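You operate a simulated robot arm through the tools that you are given. There is no shell and no other tool. Be economical: measure what you need, move in short steps, check, and stop when the job is done.

You are at the controls of a simulated robot arm. One attempt, no reset.

## Task
Brush the dust off the pale slab, then prime it.
Fine: white brush dusts, green brush dips in the black tray; both back, lid shut; dark slab unprimed, black brush and stone stay. Set down upright: soft white brush, green brush. A coat counts when it lies all over at full strength: go over it till it gets no stronger. What is to be rubbed or washed off counts as gone when no trace of it is left.

Only the result counts: the job must be done as asked and must still hold three seconds after the hand-in. Knocking over, shifting, dropping, spilling or breaking anything else fails it. Lids that push on must go on centred and level and be pressed home; caps that screw on are set level and turned clockwise until they are tight.

## Robot
A 6-joint arm with a two-finger parallel gripper on a trunk, on a base that drives. Base frame: it is fixed to the floor where the robot stands at the start and does not move with it; the origin is under the middle of the robot, x ahead of it, y to its left, z up; the surface under the hand at the start is at about z = 800. Readings come in mm, degrees, newtons and seconds.
With the tool pointing down near the work surface it reaches from about 320 to 700 mm from the robot's upright axis, wherever it stands. Its first joint turns from -166.0 to 166.0 degrees. Places, roughly: black primer tray [400, -600, 800]; dark slab [400, 0, 800]; green tray lid [400, -600, 800]; pale slab [400, -300, 800]. Payload 4.1 kg.
Tool frame: the origin (TCP) lies between the finger pads and is the grasp point; the fingertips stand 23 mm ahead of it; z points along the fingers, y is the line along which they close. Largest opening 94 mm; finger width 38, thickness 10; the body of the gripper, 54 by 96 mm, starts 39 mm behind the TCP.
Orientation is told as [roll, pitch, yaw] about the base's x, y, z axes, in that order, counted from this pose: with the fingers straight down and closing along the base's y, the tool's x points along the base's -x, its y along +y and its z along -z.

## Interface
- The arm moves only by the tool apply_moves. Its argument "moves" is a list of rows, each a list of 7 numbers: the turn, a rotation vector about the tool's x, y, z in units of 8 degrees (1.0 is 8 degrees), then the shift along the tool's x, y, z in units of 25 mm (1.0 is 25 mm), then the gripper command, from -1 (shut) to 1 (fully open), values between in proportion. In form: [[rx, ry, rz, dx, dy, dz, claw], ...]. A call has 1 to 8 rows; each row shifts and turns the commanded pose from where the row before left it, along the tool's axes as they then stand. A call with a number of a shift or a turn outside -1 to 1 is refused whole. Rows are played at 5 a second. More than 50 mm and 8.6 degrees between two rows, or a gripper value outside its range, and nothing of the call is played. A pose out of reach is approached as far as the arm can. The call stops where the force on the tool passes 70 N (or 10 N more than at its start, if that is more) or the arm is blocked; 0.2 s more then pass. The fingers move at their own pace (about 45 mm/s each) and stop on an object; they squeeze with about 33 N. The grip force told is the motor's: it shows also when the fingers shut on nothing. Time passes only in rows, and 0.2 s behind the last, so rows that do not move let the fingers close. The reply holds the time, the measured pose of the TCP, the force on the tool along the base axes, the opening and the grip force, in the units named above and with some noise, with the torque about the TCP (base axes, N m) and any sound that the robot's microphone picked up, and new pictures: "pictures" is both (left out), scene, wrist or none.
- Cameras (640 x 400 px; columns grow to the right, rows downward): "scene" is now at [5.8, 117.6, 1529.4]; the picture's right is [-0.72, -0.70, 0.00], its down [-0.52, 0.53, -0.67] and it looks along [0.47, -0.48, -0.74] (base axes); focal length 273 px, centre (320, 200). "wrist" rides on the gripper at [86, 16, -75] in the tool frame; the picture's right is [-0.18, 0.98, 0.00], its down [-0.58, -0.11, -0.81] and it looks along [-0.79, -0.15, 0.59] (tool axes); focal length 243 px, centre (320, 200). There is no depth. A picture from a camera that has moved, and an enlarged one, comes with that camera's place and axes in the base frame and with its lens. The place of the scene camera against the robot may be out by one fixed shift of up to 25 mm in any direction.
- slide_trunk(by): slides the trunk up (or, below 0, down) by that many mm; the arm and the scene camera ride with it, the base frame stays. It gives what a move gives, with no picture.
- base_move(legs): drives the robot by 1 to 6 legs, each [ahead, turn to the left] in mm and degrees, along the robot's own axes; the way and the turn of a leg run together, so that a leg with both is an arc; at most 1500 mm and 180 degrees a leg. The arm and the cameras ride along, it lands a little off, and it stops where it bumps. It gives what a move gives, and a new picture of the scene camera.
- head_to(pan, tilt): turns the head with the scene camera to pan (to the left, within 155 degrees either way) and tilt (down, from -29 to 69), counted from straight ahead of the robot. It gives what a move gives, and a new picture of the scene camera.
- close_up(camera, box): a new picture of the part [left, top, right, bottom] of that camera's present view, enlarged. No time passes.
- finish_job(): hands the job in; it is judged then, once.

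Go step by step. Nothing tells you exact positions but the pictures and the camera data: compare them with the known pose of the tool, close in by small moves and look again before you grip or let go. The budget is 120 turns and 260 pictures, counting those below and the enlarged ones. Unless the task says otherwise, let go and move clear before handing in, and close with one line.

The tools are called after "Call:" as a command line: name --pt "numbers of a row" for each row, then --argument value for the rest, lists and objects as JSON in quotes. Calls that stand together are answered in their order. apply_moves: Moves the arm, as the interface text tells. Its arguments: {"type":"object","properties":{"moves":{"type":"array","items":{"type":"array","items":{"type":"number"}}},"pictures":{"type":"string","enum":["both","scene","wrist","none"]}},"required":["moves"]} The other tools are called the same way: slide_trunk (by) slides the trunk up or down; base_move (legs) drives the base; head_to (pan, tilt) turns the head that bears the scene camera; close_up (camera, box) takes an enlarged picture of a part of a camera's view; finish_job () hands the job in.

At the start:

```text
time_s: 0.0
ee_pos: [283.7, -324.0, 1194.6]
ee_rot: [0.0, 0.1, 0.0]
ft_force: [0.3, -0.3, 0.8]
torque: [-0.03, -0.03, 0.03]
finger_gap: 94.2
finger_force: 0.1
trunk travel left (down, up): [-500.0, 90.0]
robot x, y, heading: [1.2, 1.0, -0.1]
head pan, tilt: [-45.8, 47.7]
```

scene: 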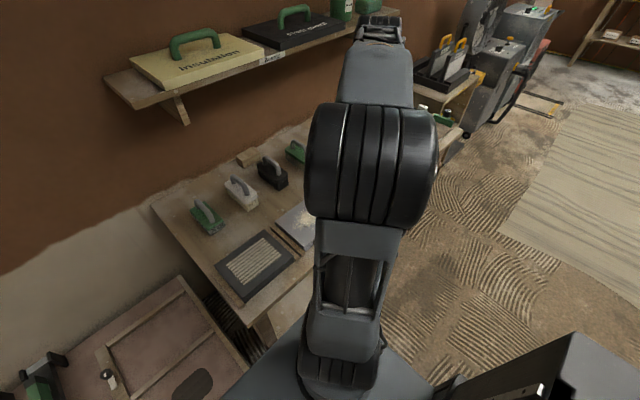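
wrist: 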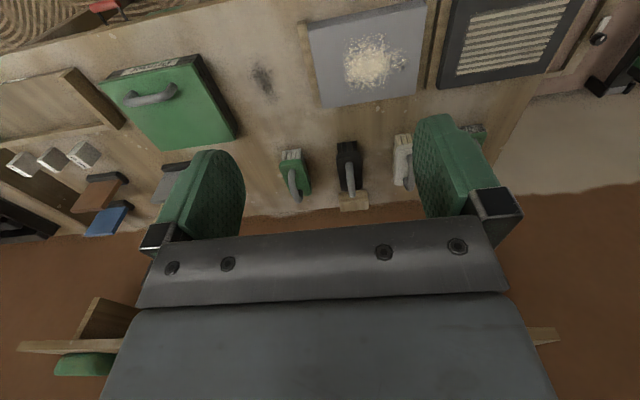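

I see the pale slab with dust near (400,-260), the green-lidded tray near (400,-650) and brushes along the wall. I'll enlarge both views to identify the tools before moving.

Call:
close_up --camera "scene" --box '[170, 120, 330, 240]'

Call:
close_up --camera "wrist" --box '[240, 100, 500, 240]'

Call:
close_up --camera "wrist" --box '[0, 20, 260, 240]'

```text
3.33 times, centred on (250, 180) of scene
camera zoom: at [5.8, 117.6, 1529.4], right [-0.72, -0.7, 0.0], down [-0.52, 0.53, -0.67], along [0.47, -0.48, -0.74], focal length 911 px, centre (553, 267)
```

zoom: 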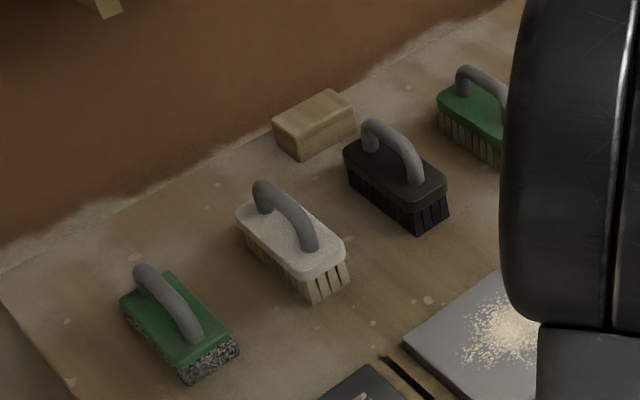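

```text
2.46 times, centred on (370, 170) of wrist
camera zoom: at [195.6, -309.7, 1268.2], right [0.18, 0.98, 0.0], down [0.58, -0.11, 0.81], along [0.79, -0.15, -0.59], focal length 597 px, centre (197, 274)
```

zoom: 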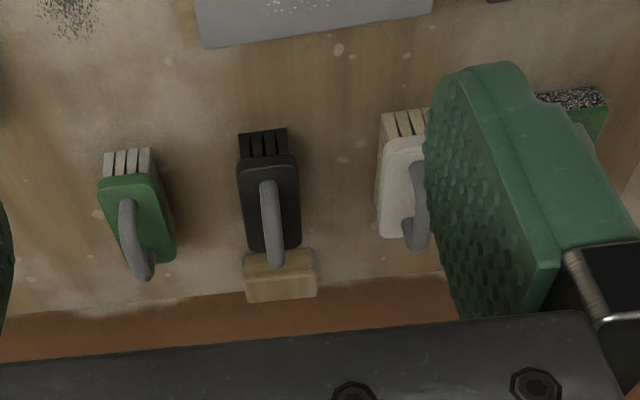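

```text
1.82 times, centred on (130, 130) of wrist
camera zoom: at [195.6, -309.7, 1268.2], right [0.18, 0.98, 0.0], down [0.58, -0.11, 0.81], along [0.79, -0.15, -0.59], focal length 441 px, centre (666, 327)
```

zoom: 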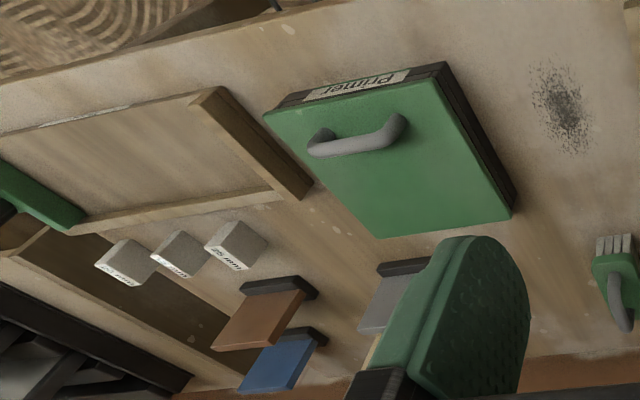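

The leftmost green-backed piece has a stone sole; the green brush is the right one near (640,-463). It and the tray are out of reach from here, so I'll check the floor to my right and behind before driving.

Call:
head_to --pan -100 --tilt 45

Call:
head_to --pan -150 --tilt 40

Call:
head_to --pan 0 --tilt 60

```text
time_s: 1.2
ee_pos: [281.8, -324.2, 1195.0]
ee_rot: [-0.1, 0.0, 0.0]
ft_force: [-0.5, -0.7, -0.3]
torque: [0.0, -0.01, 0.0]
finger_gap: 93.9
finger_force: 0.1
trunk travel left (down, up): [-500.0, 90.0]
robot x, y, heading: [-0.7, 0.4, 0.1]
head pan, tilt: [-100.0, 45.0]
camera scene: at [-63.4, 94.2, 1533.2], right [-0.98, 0.17, 0.0], down [0.12, 0.7, -0.71], along [-0.12, -0.7, -0.71], focal length 273 px, centre (320, 200)
```

scene: 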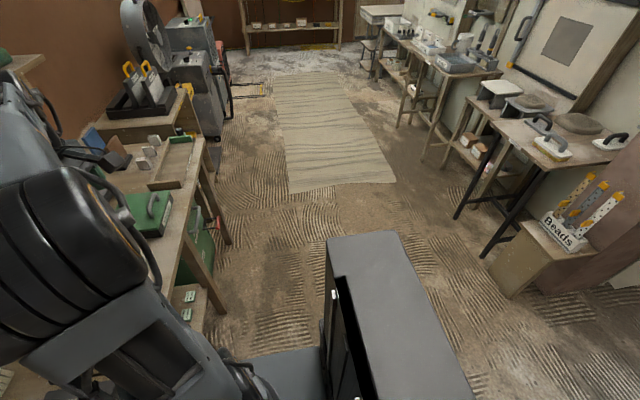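

```text
time_s: 2.4
ee_pos: [283.5, -324.9, 1194.8]
ee_rot: [-0.1, 0.1, 0.0]
ft_force: [0.4, 0.6, -0.1]
torque: [-0.02, 0.01, 0.01]
finger_gap: 93.9
finger_force: 0.0
trunk travel left (down, up): [-500.0, 90.0]
robot x, y, heading: [-0.1, 1.8, 0.1]
head pan, tilt: [-150.0, 40.0]
camera scene: at [-122.9, 131.7, 1540.4], right [-0.5, 0.87, 0.0], down [0.56, 0.32, -0.77], along [-0.66, -0.38, -0.64], focal length 273 px, centre (320, 200)
```

scene: 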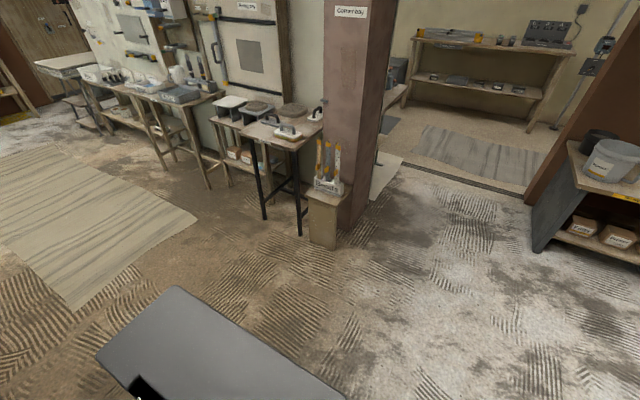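

```text
time_s: 4.8
ee_pos: [282.9, -324.1, 1194.1]
ee_rot: [0.1, 0.1, -0.1]
ft_force: [0.0, -0.5, -0.3]
torque: [-0.02, -0.02, 0.0]
finger_gap: 94.0
finger_force: 0.0
trunk travel left (down, up): [-500.0, 90.0]
robot x, y, heading: [0.3, -1.1, -0.1]
head pan, tilt: [0.0, 60.0]
camera scene: at [17.3, 174.2, 1513.7], right [0.0, -1.0, 0.0], down [-0.87, 0.0, -0.5], along [0.5, 0.0, -0.87], focal length 273 px, centre (320, 200)
```

scene: 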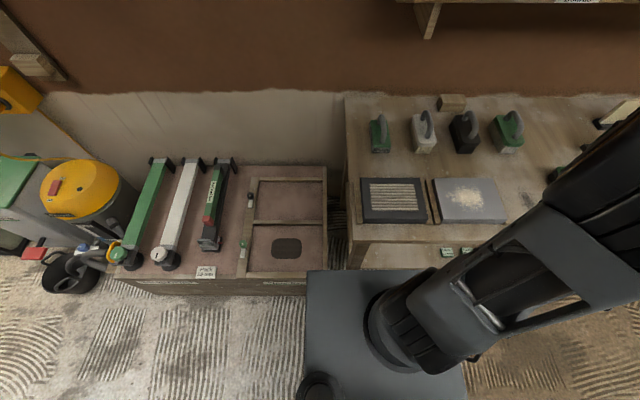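

The floor behind and right is clear. I'll back off, shift about 400 mm to the right and return to the bench, facing it.

Call:
base_move --legs '[[-250, 0], [0, -90], [400, 0], [0, 90], [250, 0]]'

```text
time_s: 17.8
ee_pos: [287.5, -718.3, 1194.2]
ee_rot: [0.0, -0.1, 0.3]
ft_force: [0.2, 0.7, -0.2]
torque: [0.01, -0.01, -0.02]
finger_gap: 93.9
finger_force: 0.1
trunk travel left (down, up): [-500.0, 90.0]
robot x, y, heading: [3.7, -393.6, 0.3]
head pan, tilt: [0.0, 60.0]
camera scene: at [19.8, -221.7, 1513.7], right [0.01, -1.0, 0.0], down [-0.87, -0.01, -0.5], along [0.5, 0.0, -0.87], focal length 273 px, centre (320, 200)
```

scene: 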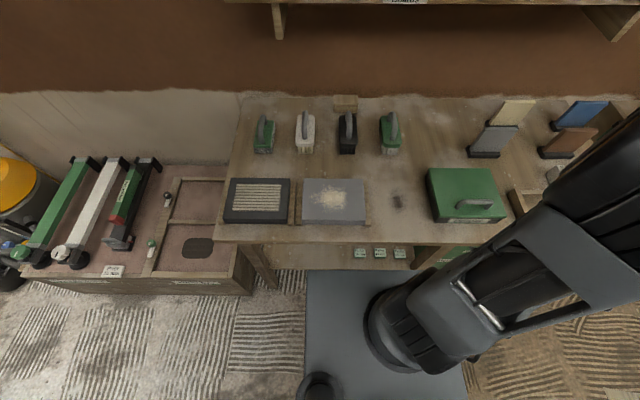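

From here everything is in reach: white brush near (663,-172), green brush near (675,-458), tray near (415,-636). I'll bring the open hand over toward the white brush for a closer look.

Call:
apply_moves --pt "0 0 0 -0.5 1 0 1" --pt "0 0 0 -0.5 1 0 1" --pt "0 0 0 -0.5 1 0 1" --pt "0 0 0 -0.5 1 0 1" --pt "0 0 0 -0.5 1 0 1" --pt "0 0 0 -0.5 1 0 1" --pt "0 0 0 -0.5 1 0 1" --pt "0 0 0 -0.5 1 0 1" --pictures "wrist"

Call:
apply_moves --pt "0 0 0 -0.5 1 0.5 1" --pt "0 0 0 -0.5 1 0.5 1" --pt "0 0 0 -0.5 1 0.5 1" --pt "0 0 0 -0.5 1 0.5 1" --pt "0 0 0 -0.5 1 0.5 1" --pt "0 0 0 -0.5 1 0.5 1" --pt "0 0 0 -0.5 1 0.5 1" --pt "0 0 0 -0.5 1 0.5 1" --pictures "wrist"

Call:
apply_moves --pt "0 0 0 -0.5 1 0.5 1" --pt "0 0 0 -0.5 1 0.5 1" --pt "0 0 0 -0.5 1 0.5 1" --pt "0 0 0 -0.5 1 0.5 1" --pt "0 0 0 -0.5 1 0.5 1" --pt "0 0 0 -0.5 0.7 0.5 1" --pictures "both"

```text
time_s: 19.6
ee_pos: [385.5, -517.5, 1192.9]
ee_rot: [0.0, 0.0, 0.4]
ft_force: [-0.6, 0.7, -0.3]
torque: [0.01, -0.02, 0.05]
finger_gap: 93.8
finger_force: 0.1
trunk travel left (down, up): [-500.0, 90.0]
robot x, y, heading: [1.4, -395.4, 0.4]
head pan, tilt: [0.0, 60.0]
camera wrist: at [298.3, -503.3, 1266.9], right [0.18, 0.98, 0.0], down [0.58, -0.1, 0.81], along [0.79, -0.14, -0.59], focal length 243 px, centre (320, 200)
```

wrist: 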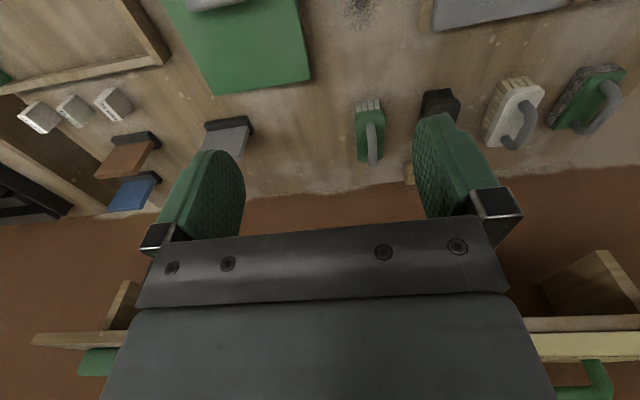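

```text
time_s: 21.4
ee_pos: [484.7, -316.0, 1094.0]
ee_rot: [0.0, 0.1, 0.5]
ft_force: [0.2, 0.7, -0.2]
torque: [-0.01, 0.04, 0.04]
finger_gap: 94.1
finger_force: 0.1
trunk travel left (down, up): [-500.0, 90.0]
robot x, y, heading: [2.8, -394.6, 0.5]
head pan, tilt: [0.0, 60.0]
camera wrist: at [397.9, -303.1, 1168.7], right [0.18, 0.98, 0.0], down [0.58, -0.1, 0.81], along [0.79, -0.14, -0.59], focal length 243 px, centre (320, 200)
```

wrist: 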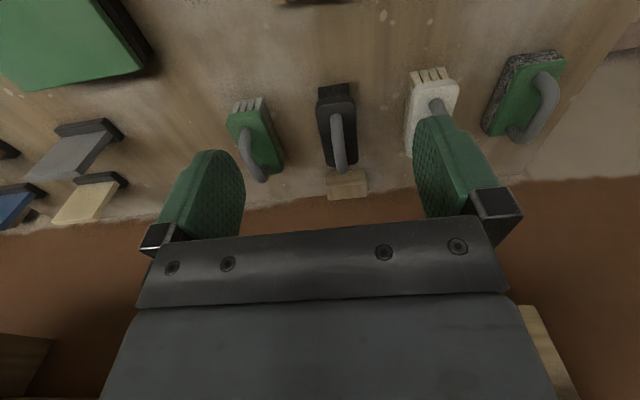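

```text
time_s: 22.8
ee_pos: [558.7, -170.8, 1019.9]
ee_rot: [0.0, 0.0, 0.3]
ft_force: [-0.5, 0.7, 0.2]
torque: [0.0, -0.01, 0.03]
finger_gap: 94.0
finger_force: 0.1
trunk travel left (down, up): [-500.0, 90.0]
robot x, y, heading: [4.0, -397.9, 0.4]
head pan, tilt: [0.0, 60.0]
camera scene: at [19.6, -221.2, 1513.7], right [0.01, -1.0, 0.0], down [-0.87, -0.01, -0.5], along [0.5, 0.0, -0.87], focal length 273 px, centre (320, 200)
camera wrist: at [471.1, -157.0, 1093.6], right [0.18, 0.98, 0.0], down [0.58, -0.1, 0.81], along [0.79, -0.14, -0.59], focal length 243 px, centre (320, 200)
```

scene: 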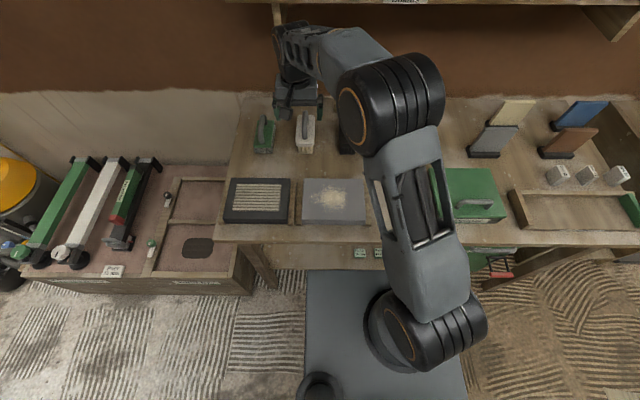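
wrist: 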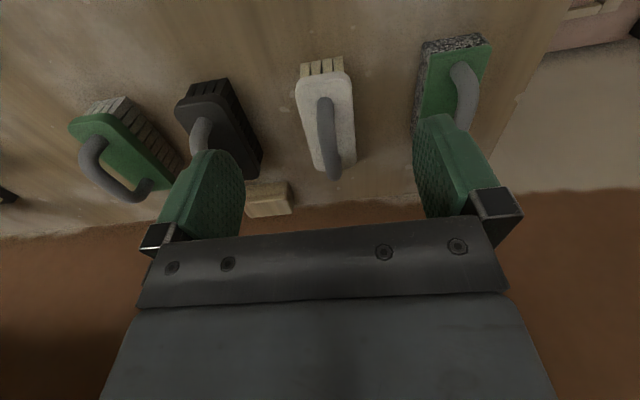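

The white brush lies along x with its handle centre about (655,-179) and handle top around z 870. I'll go over it and look again before descending.

Call:
apply_moves --pt "0 0 0 -1 -0.1 0.6 1" --pt "0 0 0 -1 -0.1 0.6 1" --pt "0 0 0 -1 -0.1 0.6 1" --pt "0 0 0 -0.6 0 0.6 1" --pictures "both"

```text
time_s: 23.8
ee_pos: [649.4, -178.7, 959.3]
ee_rot: [0.0, 0.0, 0.4]
ft_force: [0.3, 0.3, 0.3]
torque: [-0.02, -0.02, 0.0]
finger_gap: 94.1
finger_force: 0.1
trunk travel left (down, up): [-500.0, 90.0]
robot x, y, heading: [4.9, -397.1, 0.3]
head pan, tilt: [0.0, 60.0]
camera scene: at [19.8, -221.4, 1513.7], right [0.01, -1.0, 0.0], down [-0.87, -0.01, -0.5], along [0.5, 0.0, -0.87], focal length 273 px, centre (320, 200)
camera wrist: at [562.3, -165.0, 1033.1], right [0.18, 0.98, 0.0], down [0.58, -0.1, 0.81], along [0.79, -0.14, -0.59], focal length 243 px, centre (320, 200)
```

scene: 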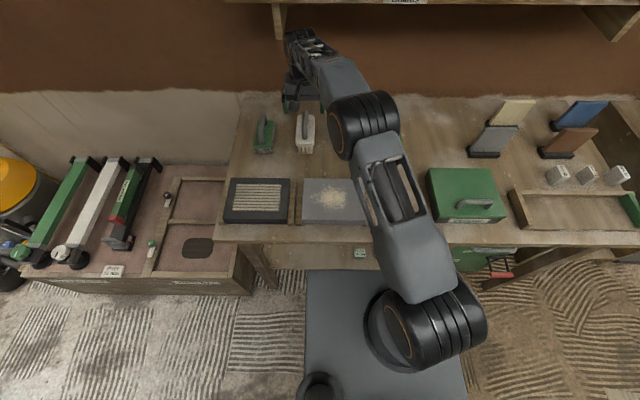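
wrist: 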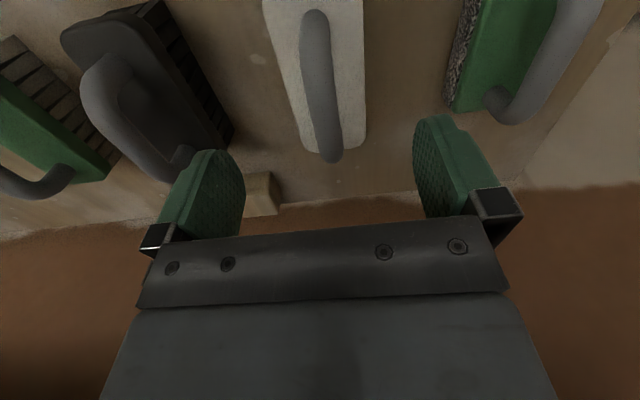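

I'm above the white brush handle, roughly 15 mm short of its middle. I'll move forward and lower until the fingers straddle the handle, then check.

Call:
apply_moves --pt "0 0 0 -0.32 -0.04 0.5 1" --pt "0 0 0 -0.32 0 0.8 1" --pt "0 0 0 0 0 0.6 1" --pictures "wrist"

Call:
close_up --camera "scene" --box '[240, 60, 360, 160]'

```text
time_s: 24.6
ee_pos: [664.9, -181.5, 911.4]
ee_rot: [-0.1, 0.1, 0.4]
ft_force: [-0.1, -0.4, -0.6]
torque: [0.01, 0.03, 0.01]
finger_gap: 94.0
finger_force: 0.2
trunk travel left (down, up): [-500.0, 90.0]
robot x, y, heading: [1.2, -398.5, 0.4]
head pan, tilt: [0.0, 60.0]
camera wrist: at [578.7, -167.2, 986.1], right [0.18, 0.98, 0.0], down [0.58, -0.1, 0.81], along [0.79, -0.14, -0.59], focal length 243 px, centre (320, 200)
```

wrist: 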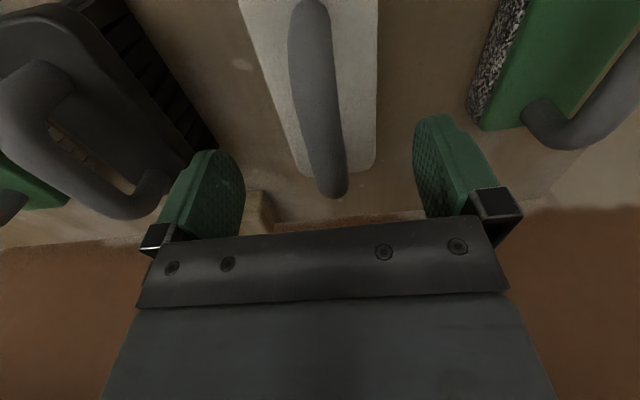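

```text
4.00 times, centred on (300, 110) of scene
camera zoom: at [19.5, -221.5, 1513.7], right [0.01, -1.0, 0.0], down [-0.87, -0.01, -0.5], along [0.5, 0.0, -0.87], focal length 1093 px, centre (400, 560)
```

zoom: 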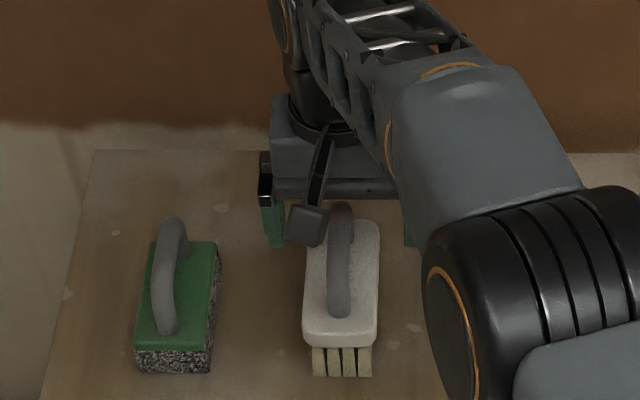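

The fingers straddle the handle and are centred. I'll lower another 33 mm and check with the wrist view.

Call:
apply_moves --pt "0 0 0 0 0 0.7 1" --pt "0 0 0 0 0 0.6 1" --pictures "wrist"

Call:
close_up --camera "scene" --box '[260, 80, 350, 160]'

```text
time_s: 25.2
ee_pos: [664.6, -179.9, 879.3]
ee_rot: [0.0, 0.0, 0.5]
ft_force: [-0.3, -1.0, -0.4]
torque: [0.01, 0.01, -0.02]
finger_gap: 94.1
finger_force: 0.0
trunk travel left (down, up): [-500.0, 90.0]
robot x, y, heading: [3.2, -398.6, 0.6]
head pan, tilt: [0.0, 60.0]
camera wrist: at [578.5, -166.7, 952.9], right [0.18, 0.98, 0.0], down [0.58, -0.1, 0.81], along [0.79, -0.14, -0.59], focal length 243 px, centre (320, 200)
```

wrist: 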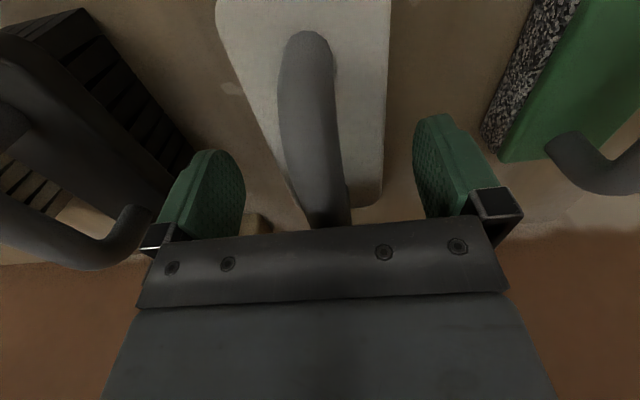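

```text
5.00 times, centred on (305, 120) of scene
camera zoom: at [19.6, -221.5, 1513.7], right [0.01, -1.0, 0.0], down [-0.87, -0.01, -0.5], along [0.5, 0.0, -0.87], focal length 1367 px, centre (395, 600)
```

zoom: 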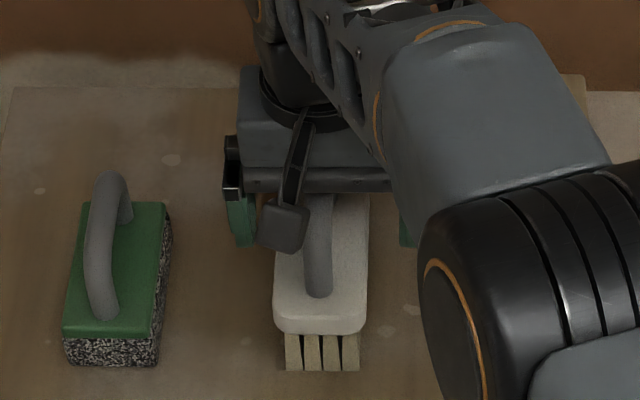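

The handle is between the pads and the tips still clear the body. I'll lower 5 mm and close.

Call:
apply_moves --pt "0 0 0 0 0 0.2 1" --pt "0 0 0 0 0 0 -1" --pt "0 0 0 0 0 0 -1" --pt "0 0 0 0 0 0 -1" --pt "0 0 0 0 0 0 -1" --pt "0 0 0 0 0 0 -1" --pt "0 0 0 0 0 0 -1" --pictures "wrist"

```text
time_s: 26.8
ee_pos: [665.9, -181.8, 874.1]
ee_rot: [0.0, 0.0, 0.5]
ft_force: [0.2, 0.2, -0.5]
torque: [0.02, -0.07, 0.02]
finger_gap: 59.7
finger_force: 33.6
trunk travel left (down, up): [-500.0, 90.0]
robot x, y, heading: [4.0, -395.8, 0.2]
head pan, tilt: [0.0, 60.0]
camera wrist: at [578.3, -167.3, 947.9], right [0.18, 0.98, 0.0], down [0.58, -0.1, 0.81], along [0.79, -0.14, -0.59], focal length 243 px, centre (320, 200)
```

wrist: 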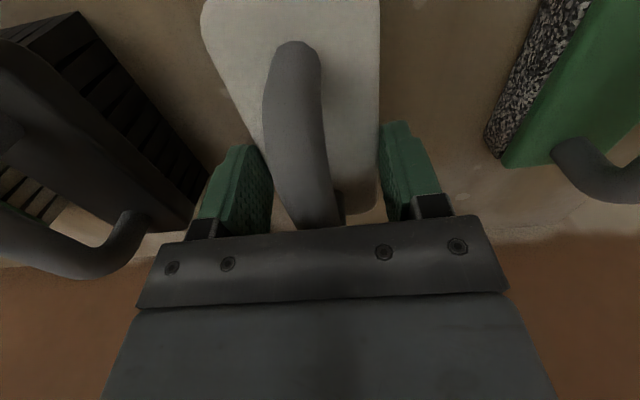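

The fingers stopped at 60 mm, so they took the body's sides rather than the handle. I'll open, rise 14 mm and close on the handle.

Call:
apply_moves --pt "0 0 0 0 0 0 0.6" --pt "0 0 0 0 0 0 0.6" --pt "0 0 0 0 0 -0.56 0.6" --pt "0 0 0 0 0 0 -1" --pt "0 0 0 0 0 0 -1" --pt "0 0 0 0 0 0 -1" --pt "0 0 0 0 0 0 -1" --pt "0 0 0 0 0 0 -1" --pictures "wrist"

```text
time_s: 28.6
ee_pos: [665.2, -181.8, 888.6]
ee_rot: [0.0, 0.0, 0.4]
ft_force: [0.0, -0.5, 0.3]
torque: [0.02, 0.03, 0.02]
finger_gap: 17.2
finger_force: 32.8
trunk travel left (down, up): [-500.0, 90.0]
robot x, y, heading: [8.2, -395.7, 0.3]
head pan, tilt: [0.0, 60.0]
camera wrist: at [578.4, -167.5, 962.0], right [0.18, 0.98, 0.0], down [0.58, -0.1, 0.81], along [0.79, -0.14, -0.59], focal length 243 px, centre (320, 200)
```

wrist: 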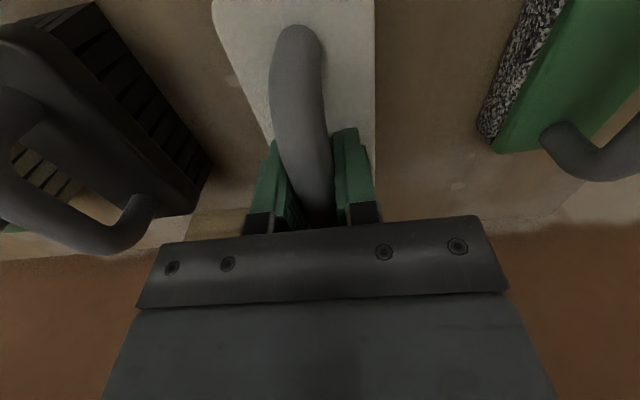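

The handle is held with a 17 mm gap; the brush's home pose is TCP (665,-182,888.6). I'll lift straight up and bring it back over the pale slab.

Call:
apply_moves --pt "0 0 0 0 0 -0.3 -1" --pt "0 0 0 0 0 -0.7 -1" --pt "0 0 0 0 0 -1 -1" --pt "0 0 0 0 0 -1 -1" --pt "0 0 0 0 0 -1 -1" --pictures "both"

Call:
apply_moves --pt "0 0 0 1 -0.4 0 -1" --pt "0 0 0 1 -0.4 0 -1" --pt "0 0 0 1 -0.4 0 -1" --pt "0 0 0 1 -0.4 0 -1" --pt "0 0 0 1 -0.4 0 -1" --pt "0 0 0 1 -0.4 0 -1" --pt "0 0 0 1 -0.4 0 -1" --pt "0 0 0 1 -0.4 0 -1" --pictures "both"

```text
time_s: 29.8
ee_pos: [666.9, -183.4, 988.9]
ee_rot: [0.0, 0.0, 0.4]
ft_force: [0.7, -0.4, -1.1]
torque: [-0.02, -0.01, 0.02]
finger_gap: 17.2
finger_force: 32.7
trunk travel left (down, up): [-500.0, 90.0]
robot x, y, heading: [2.4, -397.4, 0.4]
head pan, tilt: [0.0, 60.0]
camera scene: at [19.5, -221.5, 1513.7], right [0.01, -1.0, 0.0], down [-0.87, -0.01, -0.5], along [0.5, 0.0, -0.87], focal length 273 px, centre (320, 200)
camera wrist: at [579.3, -169.2, 1062.8], right [0.18, 0.98, 0.0], down [0.58, -0.1, 0.81], along [0.79, -0.14, -0.59], focal length 243 px, centre (320, 200)
```

scene: 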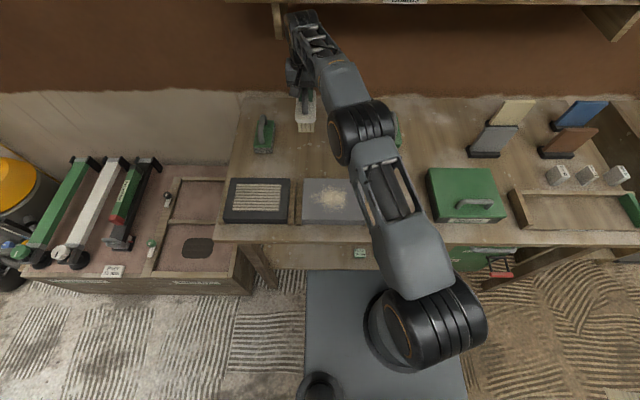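
wrist: 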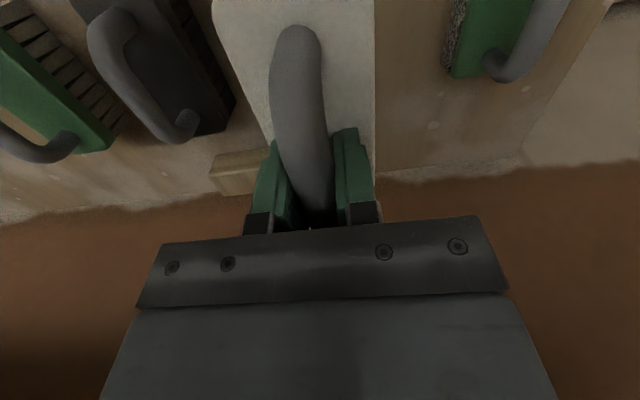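

```text
time_s: 31.6
ee_pos: [465.5, -263.6, 988.6]
ee_rot: [-0.1, 0.0, 0.5]
ft_force: [-0.4, -0.4, -1.6]
torque: [0.01, -0.02, -0.01]
finger_gap: 17.4
finger_force: 33.0
trunk travel left (down, up): [-500.0, 90.0]
robot x, y, heading: [2.0, -397.5, 0.6]
head pan, tilt: [0.0, 60.0]
camera scene: at [19.3, -221.6, 1513.7], right [0.01, -1.0, 0.0], down [-0.87, -0.01, -0.5], along [0.5, 0.0, -0.87], focal length 273 px, centre (320, 200)
camera wrist: at [377.5, -250.3, 1061.6], right [0.18, 0.98, 0.0], down [0.58, -0.1, 0.81], along [0.79, -0.14, -0.59], focal length 243 px, centre (320, 200)
```

scene: 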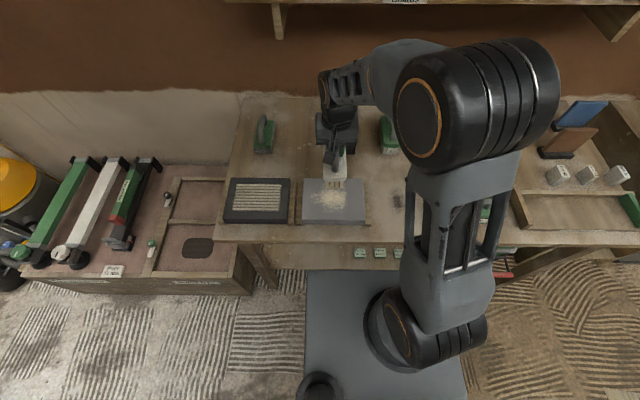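
wrist: 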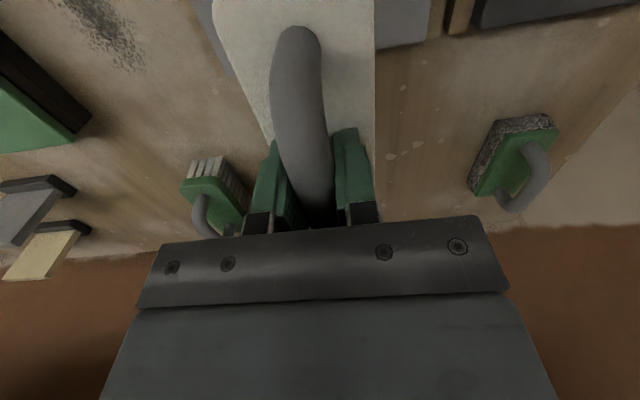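

The brush is held well. I'll enlarge the slab area to see its edges and the strips beside it.

Call:
close_up --camera "scene" --box '[275, 150, 405, 232]'

```text
4.88 times, centred on (340, 191) of scene
camera zoom: at [19.3, -221.6, 1513.7], right [0.01, -1.0, 0.0], down [-0.87, -0.01, -0.5], along [0.5, 0.0, -0.87], focal length 1333 px, centre (222, 244)
```

zoom: 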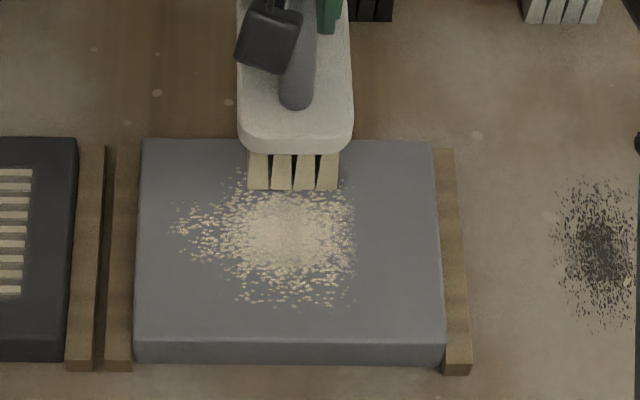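

The slab's top spans about x 335–485, y −360…−172, held between lower battens. I'll go over its left part and lower until the bristles touch.

Call:
apply_moves --pt "0 0 0 0.8 0.8 0.4 -1" --pt "0 0 0 0.8 0.8 0.7 -1" --pt "0 0 0 0.8 0.7 0.7 -1" --pt "0 0 0 0 0 0.4 -1" --pictures "scene"

Call:
apply_moves --pt "0 0 0 0 0 0.16 -1" --pt "0 0 0 0 0 0.12 -1" --pt "0 0 0 0 0 0.12 -1" --pt "0 0 0 0 0 0.12 -1" --pictures "none"

```text
time_s: 32.6
ee_pos: [405.8, -207.1, 932.0]
ee_rot: [0.0, 0.0, 0.3]
ft_force: [-0.4, 0.6, -1.7]
torque: [0.05, -0.01, -0.01]
finger_gap: 17.3
finger_force: 33.3
trunk travel left (down, up): [-500.0, 90.0]
robot x, y, heading: [1.4, -396.6, 0.3]
head pan, tilt: [0.0, 60.0]
camera scene: at [19.4, -221.3, 1513.7], right [0.01, -1.0, 0.0], down [-0.87, -0.01, -0.5], along [0.5, 0.0, -0.87], focal length 273 px, centre (320, 200)
```

scene: 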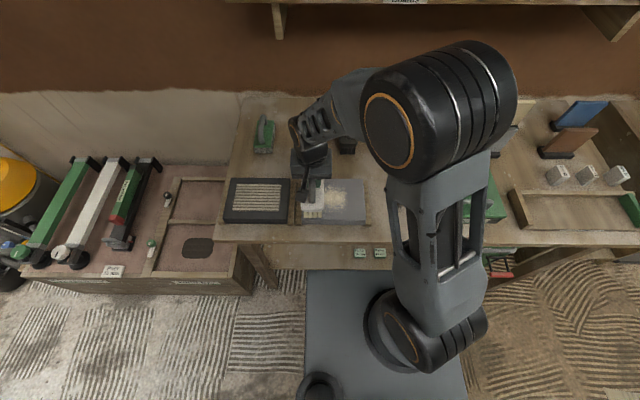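

```text
time_s: 33.6
ee_pos: [406.2, -204.9, 923.1]
ee_rot: [0.2, -0.3, 0.4]
ft_force: [-3.1, -1.4, 28.9]
torque: [0.01, 0.47, -0.05]
finger_gap: 17.1
finger_force: 32.9
trunk travel left (down, up): [-500.0, 90.0]
robot x, y, heading: [-1.1, -394.2, 0.5]
head pan, tilt: [0.0, 60.0]
```

The bristles touch at about z 924 with some 29 N. I'll ease off a little and stroke across toward the right.

Call:
apply_moves --pt "0 0 0 0 0 -0.06 -1" --pt "0 0 0 0 -0.7 0 -1" --pt "0 0 0 0 -0.7 0 -1" --pt "0 0 0 0 -0.7 0 -1" --pt "0 0 0 0 -0.7 0 -1" --pt "0 0 0 0 -0.7 0 -1" --pt "0 0 0 0 -0.7 0 -1" --pt "0 0 0 0 -0.7 0 -1" --pictures "scene"

Call:
close_up --camera "scene" --box '[275, 150, 405, 232]'

```text
time_s: 35.4
ee_pos: [404.6, -329.4, 922.0]
ee_rot: [0.0, -0.1, 0.4]
ft_force: [0.9, 3.7, 18.3]
torque: [0.46, -0.78, 0.14]
finger_gap: 17.2
finger_force: 32.9
trunk travel left (down, up): [-500.0, 90.0]
robot x, y, heading: [2.0, -397.6, 0.4]
head pan, tilt: [0.0, 60.0]
camera scene: at [18.3, -221.2, 1513.5], right [0.01, -1.0, 0.0], down [-0.87, -0.01, -0.5], along [0.5, 0.0, -0.87], focal length 273 px, centre (320, 200)
```

scene: 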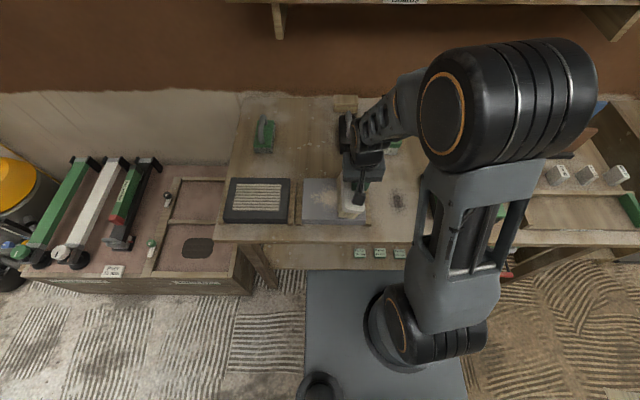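

```text
4.88 times, centred on (340, 191) of scene
camera zoom: at [18.3, -221.2, 1513.5], right [0.01, -1.0, 0.0], down [-0.87, -0.01, -0.5], along [0.5, 0.0, -0.87], focal length 1333 px, centre (222, 244)
```

zoom: 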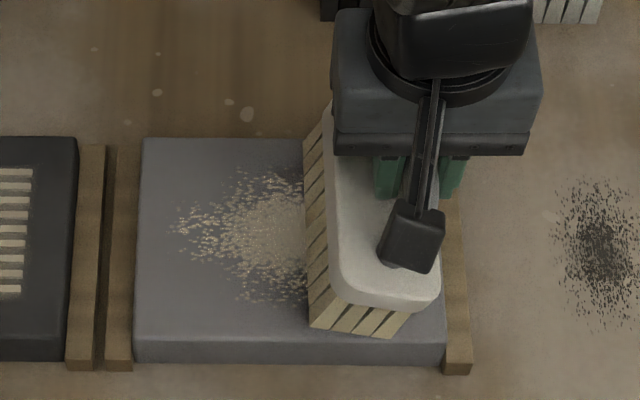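

The dust thins with each pass. I'll keep stroking back and forth with small offsets.

Call:
apply_moves --pt "0 0 0 0.3 0.6 0 -1" --pt "0 0 0 0 0.7 0 -1" --pt "0 0 0 0 0.7 0 -1" --pt "0 0 0 0 0.7 0 -1" --pt "0 0 0 0 0.7 0 -1" --pt "0 0 0 0 0.7 0 -1" --pt "0 0 0 0 0.7 0 -1" --pt "0 0 0 0 0.4 0 -1" --pictures "none"

Call:
apply_moves --pt "0 0 0 -0.5 -0.6 0 -1" --pt "0 0 0 0 -0.7 0 -1" --pt "0 0 0 0 -0.7 0 -1" --pt "0 0 0 0 -0.7 0 -1" --pt "0 0 0 0 -0.7 0 -1" --pt "0 0 0 0 -0.7 0 -1" --pt "0 0 0 0 -0.7 0 -1" --pt "0 0 0 0 -0.4 0 -1" --pictures "none"

Call:
apply_moves --pt "0 0 0 0 0.6 0 -1" --pt "0 0 0 0 0.7 0 -1" --pt "0 0 0 0 0.7 0 -1" --pt "0 0 0 0 0.7 0 -1" --pt "0 0 0 0 0.7 0 -1" --pt "0 0 0 0 0.7 0 -1" --pt "0 0 0 0 0.7 0 -1" --pt "0 0 0 0 0.4 0 -1" --pictures "none"

Call:
close_up --camera "scene" --box '[275, 150, 405, 232]'

```text
time_s: 37.2
ee_pos: [396.3, -199.2, 921.9]
ee_rot: [0.0, 0.0, 0.3]
ft_force: [-0.9, -3.6, 7.2]
torque: [-0.21, 0.01, 0.01]
finger_gap: 17.3
finger_force: 33.0
trunk travel left (down, up): [-500.0, 90.0]
robot x, y, heading: [5.0, -393.0, 0.4]
head pan, tilt: [0.0, 60.0]
```

```text
time_s: 39.0
ee_pos: [410.7, -327.7, 922.4]
ee_rot: [0.0, 0.0, 0.4]
ft_force: [-0.2, 1.1, 5.5]
torque: [0.08, 0.14, -0.1]
finger_gap: 16.8
finger_force: 32.6
trunk travel left (down, up): [-500.0, 90.0]
robot x, y, heading: [1.8, -392.9, 0.4]
head pan, tilt: [0.0, 60.0]
```

```text
time_s: 40.8
ee_pos: [409.4, -197.3, 922.5]
ee_rot: [0.0, -0.1, 0.4]
ft_force: [0.8, -0.8, 4.0]
torque: [-0.06, 0.21, 0.03]
finger_gap: 17.2
finger_force: 32.7
trunk travel left (down, up): [-500.0, 90.0]
robot x, y, heading: [3.0, -393.9, 0.3]
head pan, tilt: [0.0, 60.0]
```

```text
4.88 times, centred on (340, 191) of scene
camera zoom: at [19.2, -221.8, 1513.7], right [0.01, -1.0, 0.0], down [-0.87, -0.01, -0.5], along [0.5, 0.0, -0.87], focal length 1333 px, centre (222, 244)
```

zoom: 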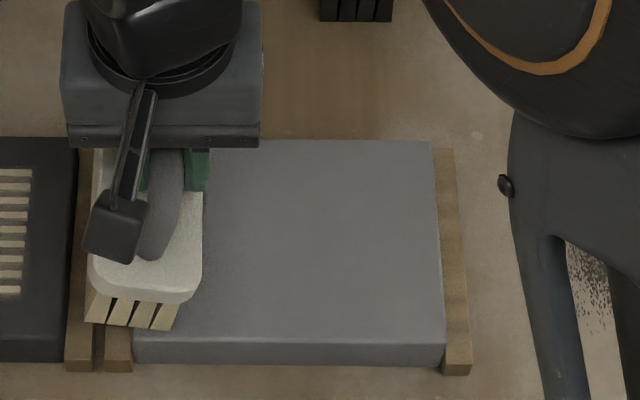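

The slab looks clean; one more full round trip with a bit more pressure to leave no trace, then lift for inspection.

Call:
apply_moves --pt "0 0 0 0.2 0 0.06 -1" --pt "0 0 0 0 -0.8 0 -1" --pt "0 0 0 0 -0.8 0 -1" --pt "0 0 0 0 -0.8 0 -1" --pt "0 0 0 0 -0.8 0 -1" --pt "0 0 0 0 -0.8 0 -1" --pt "0 0 0 0 -0.8 0 -1" --pt "0 0 0 0 -0.5 0 -1" --pictures "none"

Call:
apply_moves --pt "0 0 0 0.3 0.7 0 -1" --pt "0 0 0 0 0.8 0 -1" --pt "0 0 0 0 0.8 0 -1" --pt "0 0 0 0 0.8 0 -1" --pt "0 0 0 0 0.8 0 -1" --pt "0 0 0 0 0.8 0 -1" --pt "0 0 0 0 0.6 0 -1" --pt "0 0 0 0 0 -1 -1" --pictures "none"

Call:
apply_moves --pt "0 0 0 -0.8 0 -1 -1" --pt "0 0 0 -1 0.1 -0.7 -1" --pt "0 0 0 -1 0.1 0 -1" --pt "0 0 0 -1 0.1 0 -1" --pt "0 0 0 -1 0.1 0 -1" --pt "0 0 0 -1 0.1 0 -1" --pt "0 0 0 -1 0.1 0 -1" --pt "0 0 0 -1 0.1 0 -1" --pictures "none"

Call:
close_up --camera "scene" --box '[275, 150, 405, 232]'

Call:
close_up --camera "scene" --box '[210, 70, 370, 170]'

```text
time_s: 42.6
ee_pos: [406.0, -330.0, 920.9]
ee_rot: [0.0, -0.1, 0.4]
ft_force: [0.6, 7.4, 23.8]
torque: [0.68, 0.04, -0.11]
finger_gap: 17.2
finger_force: 33.1
trunk travel left (down, up): [-500.0, 90.0]
robot x, y, heading: [3.8, -392.5, 0.5]
head pan, tilt: [0.0, 60.0]
```

```text
time_s: 44.4
ee_pos: [398.4, -197.8, 946.1]
ee_rot: [0.0, -0.1, 0.4]
ft_force: [-0.5, 0.4, -2.0]
torque: [0.0, 0.0, -0.02]
finger_gap: 16.9
finger_force: 32.7
trunk travel left (down, up): [-500.0, 90.0]
robot x, y, heading: [0.9, -398.1, 0.5]
head pan, tilt: [0.0, 60.0]
```

```text
time_s: 46.2
ee_pos: [593.2, -178.3, 986.3]
ee_rot: [0.0, 0.0, 0.3]
ft_force: [0.2, 1.0, -1.6]
torque: [-0.04, 0.01, 0.02]
finger_gap: 17.1
finger_force: 32.8
trunk travel left (down, up): [-500.0, 90.0]
robot x, y, heading: [5.4, -397.9, 0.3]
head pan, tilt: [0.0, 60.0]
```

```text
4.88 times, centred on (340, 191) of scene
camera zoom: at [19.8, -221.4, 1513.7], right [0.01, -1.0, 0.0], down [-0.87, -0.01, -0.5], along [0.5, 0.0, -0.87], focal length 1333 px, centre (222, 244)
```

zoom: 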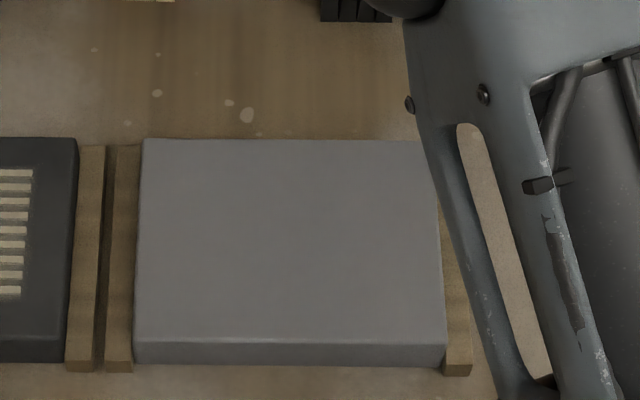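

```text
4.00 times, centred on (290, 120) of scene
camera zoom: at [19.8, -221.4, 1513.7], right [0.01, -1.0, 0.0], down [-0.87, -0.01, -0.5], along [0.5, 0.0, -0.87], focal length 1093 px, centre (440, 520)
```

zoom: 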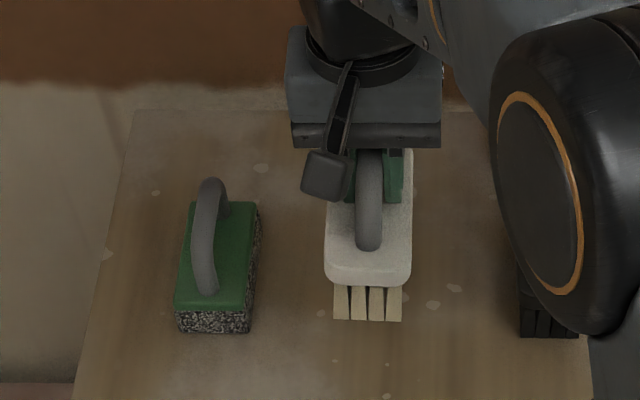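

The slab is spotless, dust gone. I'll return the white brush to its home spot, lowering till it touches.

Call:
apply_moves --pt "0 0 0 -0.97 -0.05 0 -1" --pt "0 0 0 -0.97 -0.05 0 -1" --pt "0 0 0 -0.96 -0.05 0 -1" --pt "0 0 0 0 0 1 -1" --pt "0 0 0 0 0 1 -1" --pt "0 0 0 0 0 1 -1" --pictures "none"

Call:
apply_moves --pt "0 0 0 0 0 0.4 -1" --pt "0 0 0 0 0 0.2 -1" --pt "0 0 0 0 0 0.12 -1" --pt "0 0 0 0 0 0 -1" --pictures "scene"

```text
time_s: 47.6
ee_pos: [664.6, -183.7, 910.1]
ee_rot: [0.0, 0.0, 0.3]
ft_force: [0.0, -0.6, -1.2]
torque: [0.0, -0.03, -0.03]
finger_gap: 17.1
finger_force: 33.4
trunk travel left (down, up): [-500.0, 90.0]
robot x, y, heading: [3.4, -394.8, 0.3]
head pan, tilt: [0.0, 60.0]
```

```text
time_s: 48.6
ee_pos: [666.1, -182.2, 894.4]
ee_rot: [0.0, 0.0, 0.6]
ft_force: [0.3, -0.4, -1.2]
torque: [0.0, 0.01, 0.0]
finger_gap: 17.4
finger_force: 33.3
trunk travel left (down, up): [-500.0, 90.0]
robot x, y, heading: [1.2, -399.3, 0.4]
head pan, tilt: [0.0, 60.0]
camera scene: at [19.6, -221.4, 1513.7], right [0.01, -1.0, 0.0], down [-0.87, -0.01, -0.5], along [0.5, 0.0, -0.87], focal length 273 px, centre (320, 200)
```

scene: 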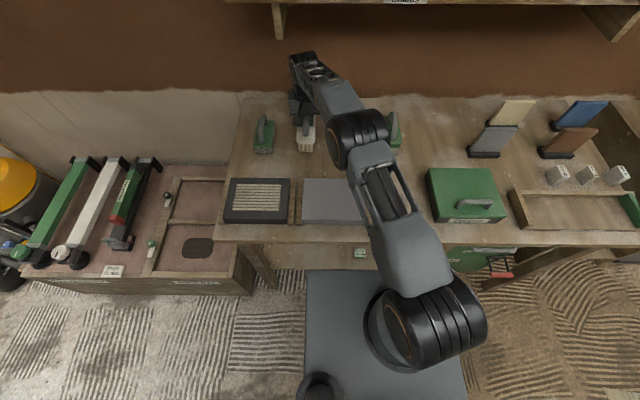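

Still in the air at z 894. I'll lower in 1.5–2 mm steps until contact.

Call:
apply_moves --pt "0 0 0 0 0 0.1 -1" --pt "0 0 0 0 0 0.08 -1" --pt "0 0 0 0 0 0.06 -1" --pt "0 0 0 0 0 0 -1" --pictures "none"

```text
time_s: 49.6
ee_pos: [665.5, -182.5, 889.0]
ee_rot: [0.0, 0.0, 0.4]
ft_force: [-0.3, -0.4, -1.3]
torque: [0.01, -0.01, -0.04]
finger_gap: 17.2
finger_force: 33.0
trunk travel left (down, up): [-500.0, 90.0]
robot x, y, heading: [2.7, -396.1, 0.4]
head pan, tilt: [0.0, 60.0]
```

Call:
apply_moves --pt "0 0 0 0 0 0.06 -1" --pt "0 0 0 0 0 0.04 -1" --pt "0 0 0 0 0 0.04 -1" --pt "0 0 0 0 0 0 -1" --pictures "none"

```text
time_s: 50.6
ee_pos: [665.6, -182.6, 885.0]
ee_rot: [0.0, -0.1, 0.3]
ft_force: [0.1, 0.4, -1.3]
torque: [-0.02, -0.02, 0.01]
finger_gap: 17.3
finger_force: 32.9
trunk travel left (down, up): [-500.0, 90.0]
robot x, y, heading: [1.1, -398.4, 0.4]
head pan, tilt: [0.0, 60.0]
```

Call:
apply_moves --pt "0 0 0 0 0 0.04 -1" --pt "0 0 0 0 0 0.04 -1" --pt "0 0 0 0 0 0.04 -1" --pt "0 0 0 0 0 0 -1" --pictures "none"

Call:
close_up --camera "scene" --box '[210, 70, 370, 170]'

```text
time_s: 51.6
ee_pos: [664.6, -180.6, 883.8]
ee_rot: [0.1, -0.2, 0.5]
ft_force: [4.4, 0.7, 12.0]
torque: [-0.11, 0.49, 0.0]
finger_gap: 17.2
finger_force: 33.3
trunk travel left (down, up): [-500.0, 90.0]
robot x, y, heading: [3.2, -396.7, 0.7]
head pan, tilt: [0.0, 60.0]
```

```text
4.00 times, centred on (290, 120) of scene
camera zoom: at [18.8, -221.7, 1513.9], right [0.01, -1.0, 0.0], down [-0.87, -0.01, -0.5], along [0.5, 0.0, -0.87], focal length 1093 px, centre (440, 520)
```

zoom: 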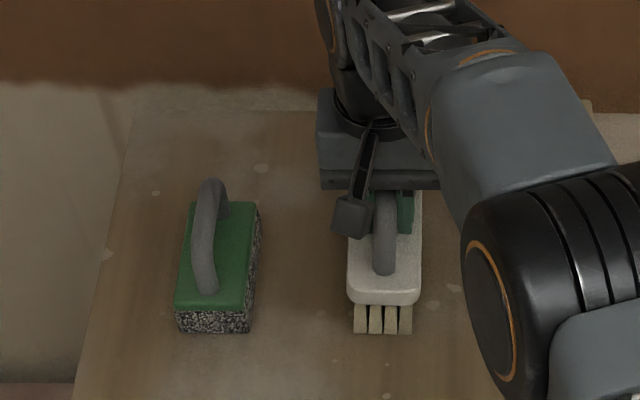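

It stands on the bench at its home spot. I'll relax the pressure, open and rise straight up.

Call:
apply_moves --pt "0 0 0 0 0 -0.04 -1" --pt "0 0 0 0 0 0 0.2" --pt "0 0 0 0 0 0 0.5" --pt "0 0 0 0 0 0 0.5" --pt "0 0 0 0 0 -0.8 0.5" --pt "0 0 0 0 0 -1 0.5" --pt "0 0 0 0 0 -1 1" --pt "0 0 0 0 0 -1 1" --pictures "both"

```text
time_s: 53.4
ee_pos: [665.1, -183.3, 978.8]
ee_rot: [0.1, 0.0, 0.5]
ft_force: [-1.1, 0.1, 0.9]
torque: [0.03, -0.01, 0.02]
finger_gap: 94.0
finger_force: 0.0
trunk travel left (down, up): [-500.0, 90.0]
robot x, y, heading: [2.3, -398.5, 0.4]
head pan, tilt: [0.0, 60.0]
camera scene: at [19.3, -221.5, 1513.7], right [0.01, -1.0, 0.0], down [-0.87, -0.01, -0.5], along [0.5, 0.0, -0.87], focal length 273 px, centre (320, 200)
camera wrist: at [577.7, -169.2, 1053.3], right [0.18, 0.98, 0.0], down [0.58, -0.1, 0.81], along [0.79, -0.14, -0.59], focal length 243 px, centre (320, 200)
```

scene: 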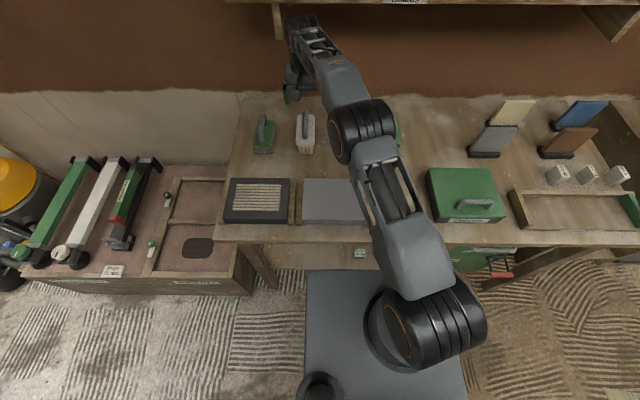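
wrist: 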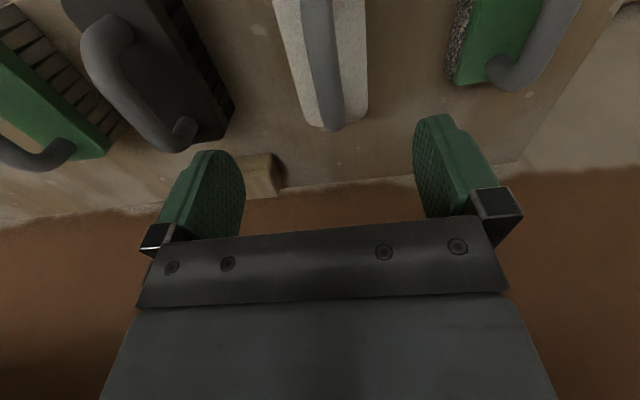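

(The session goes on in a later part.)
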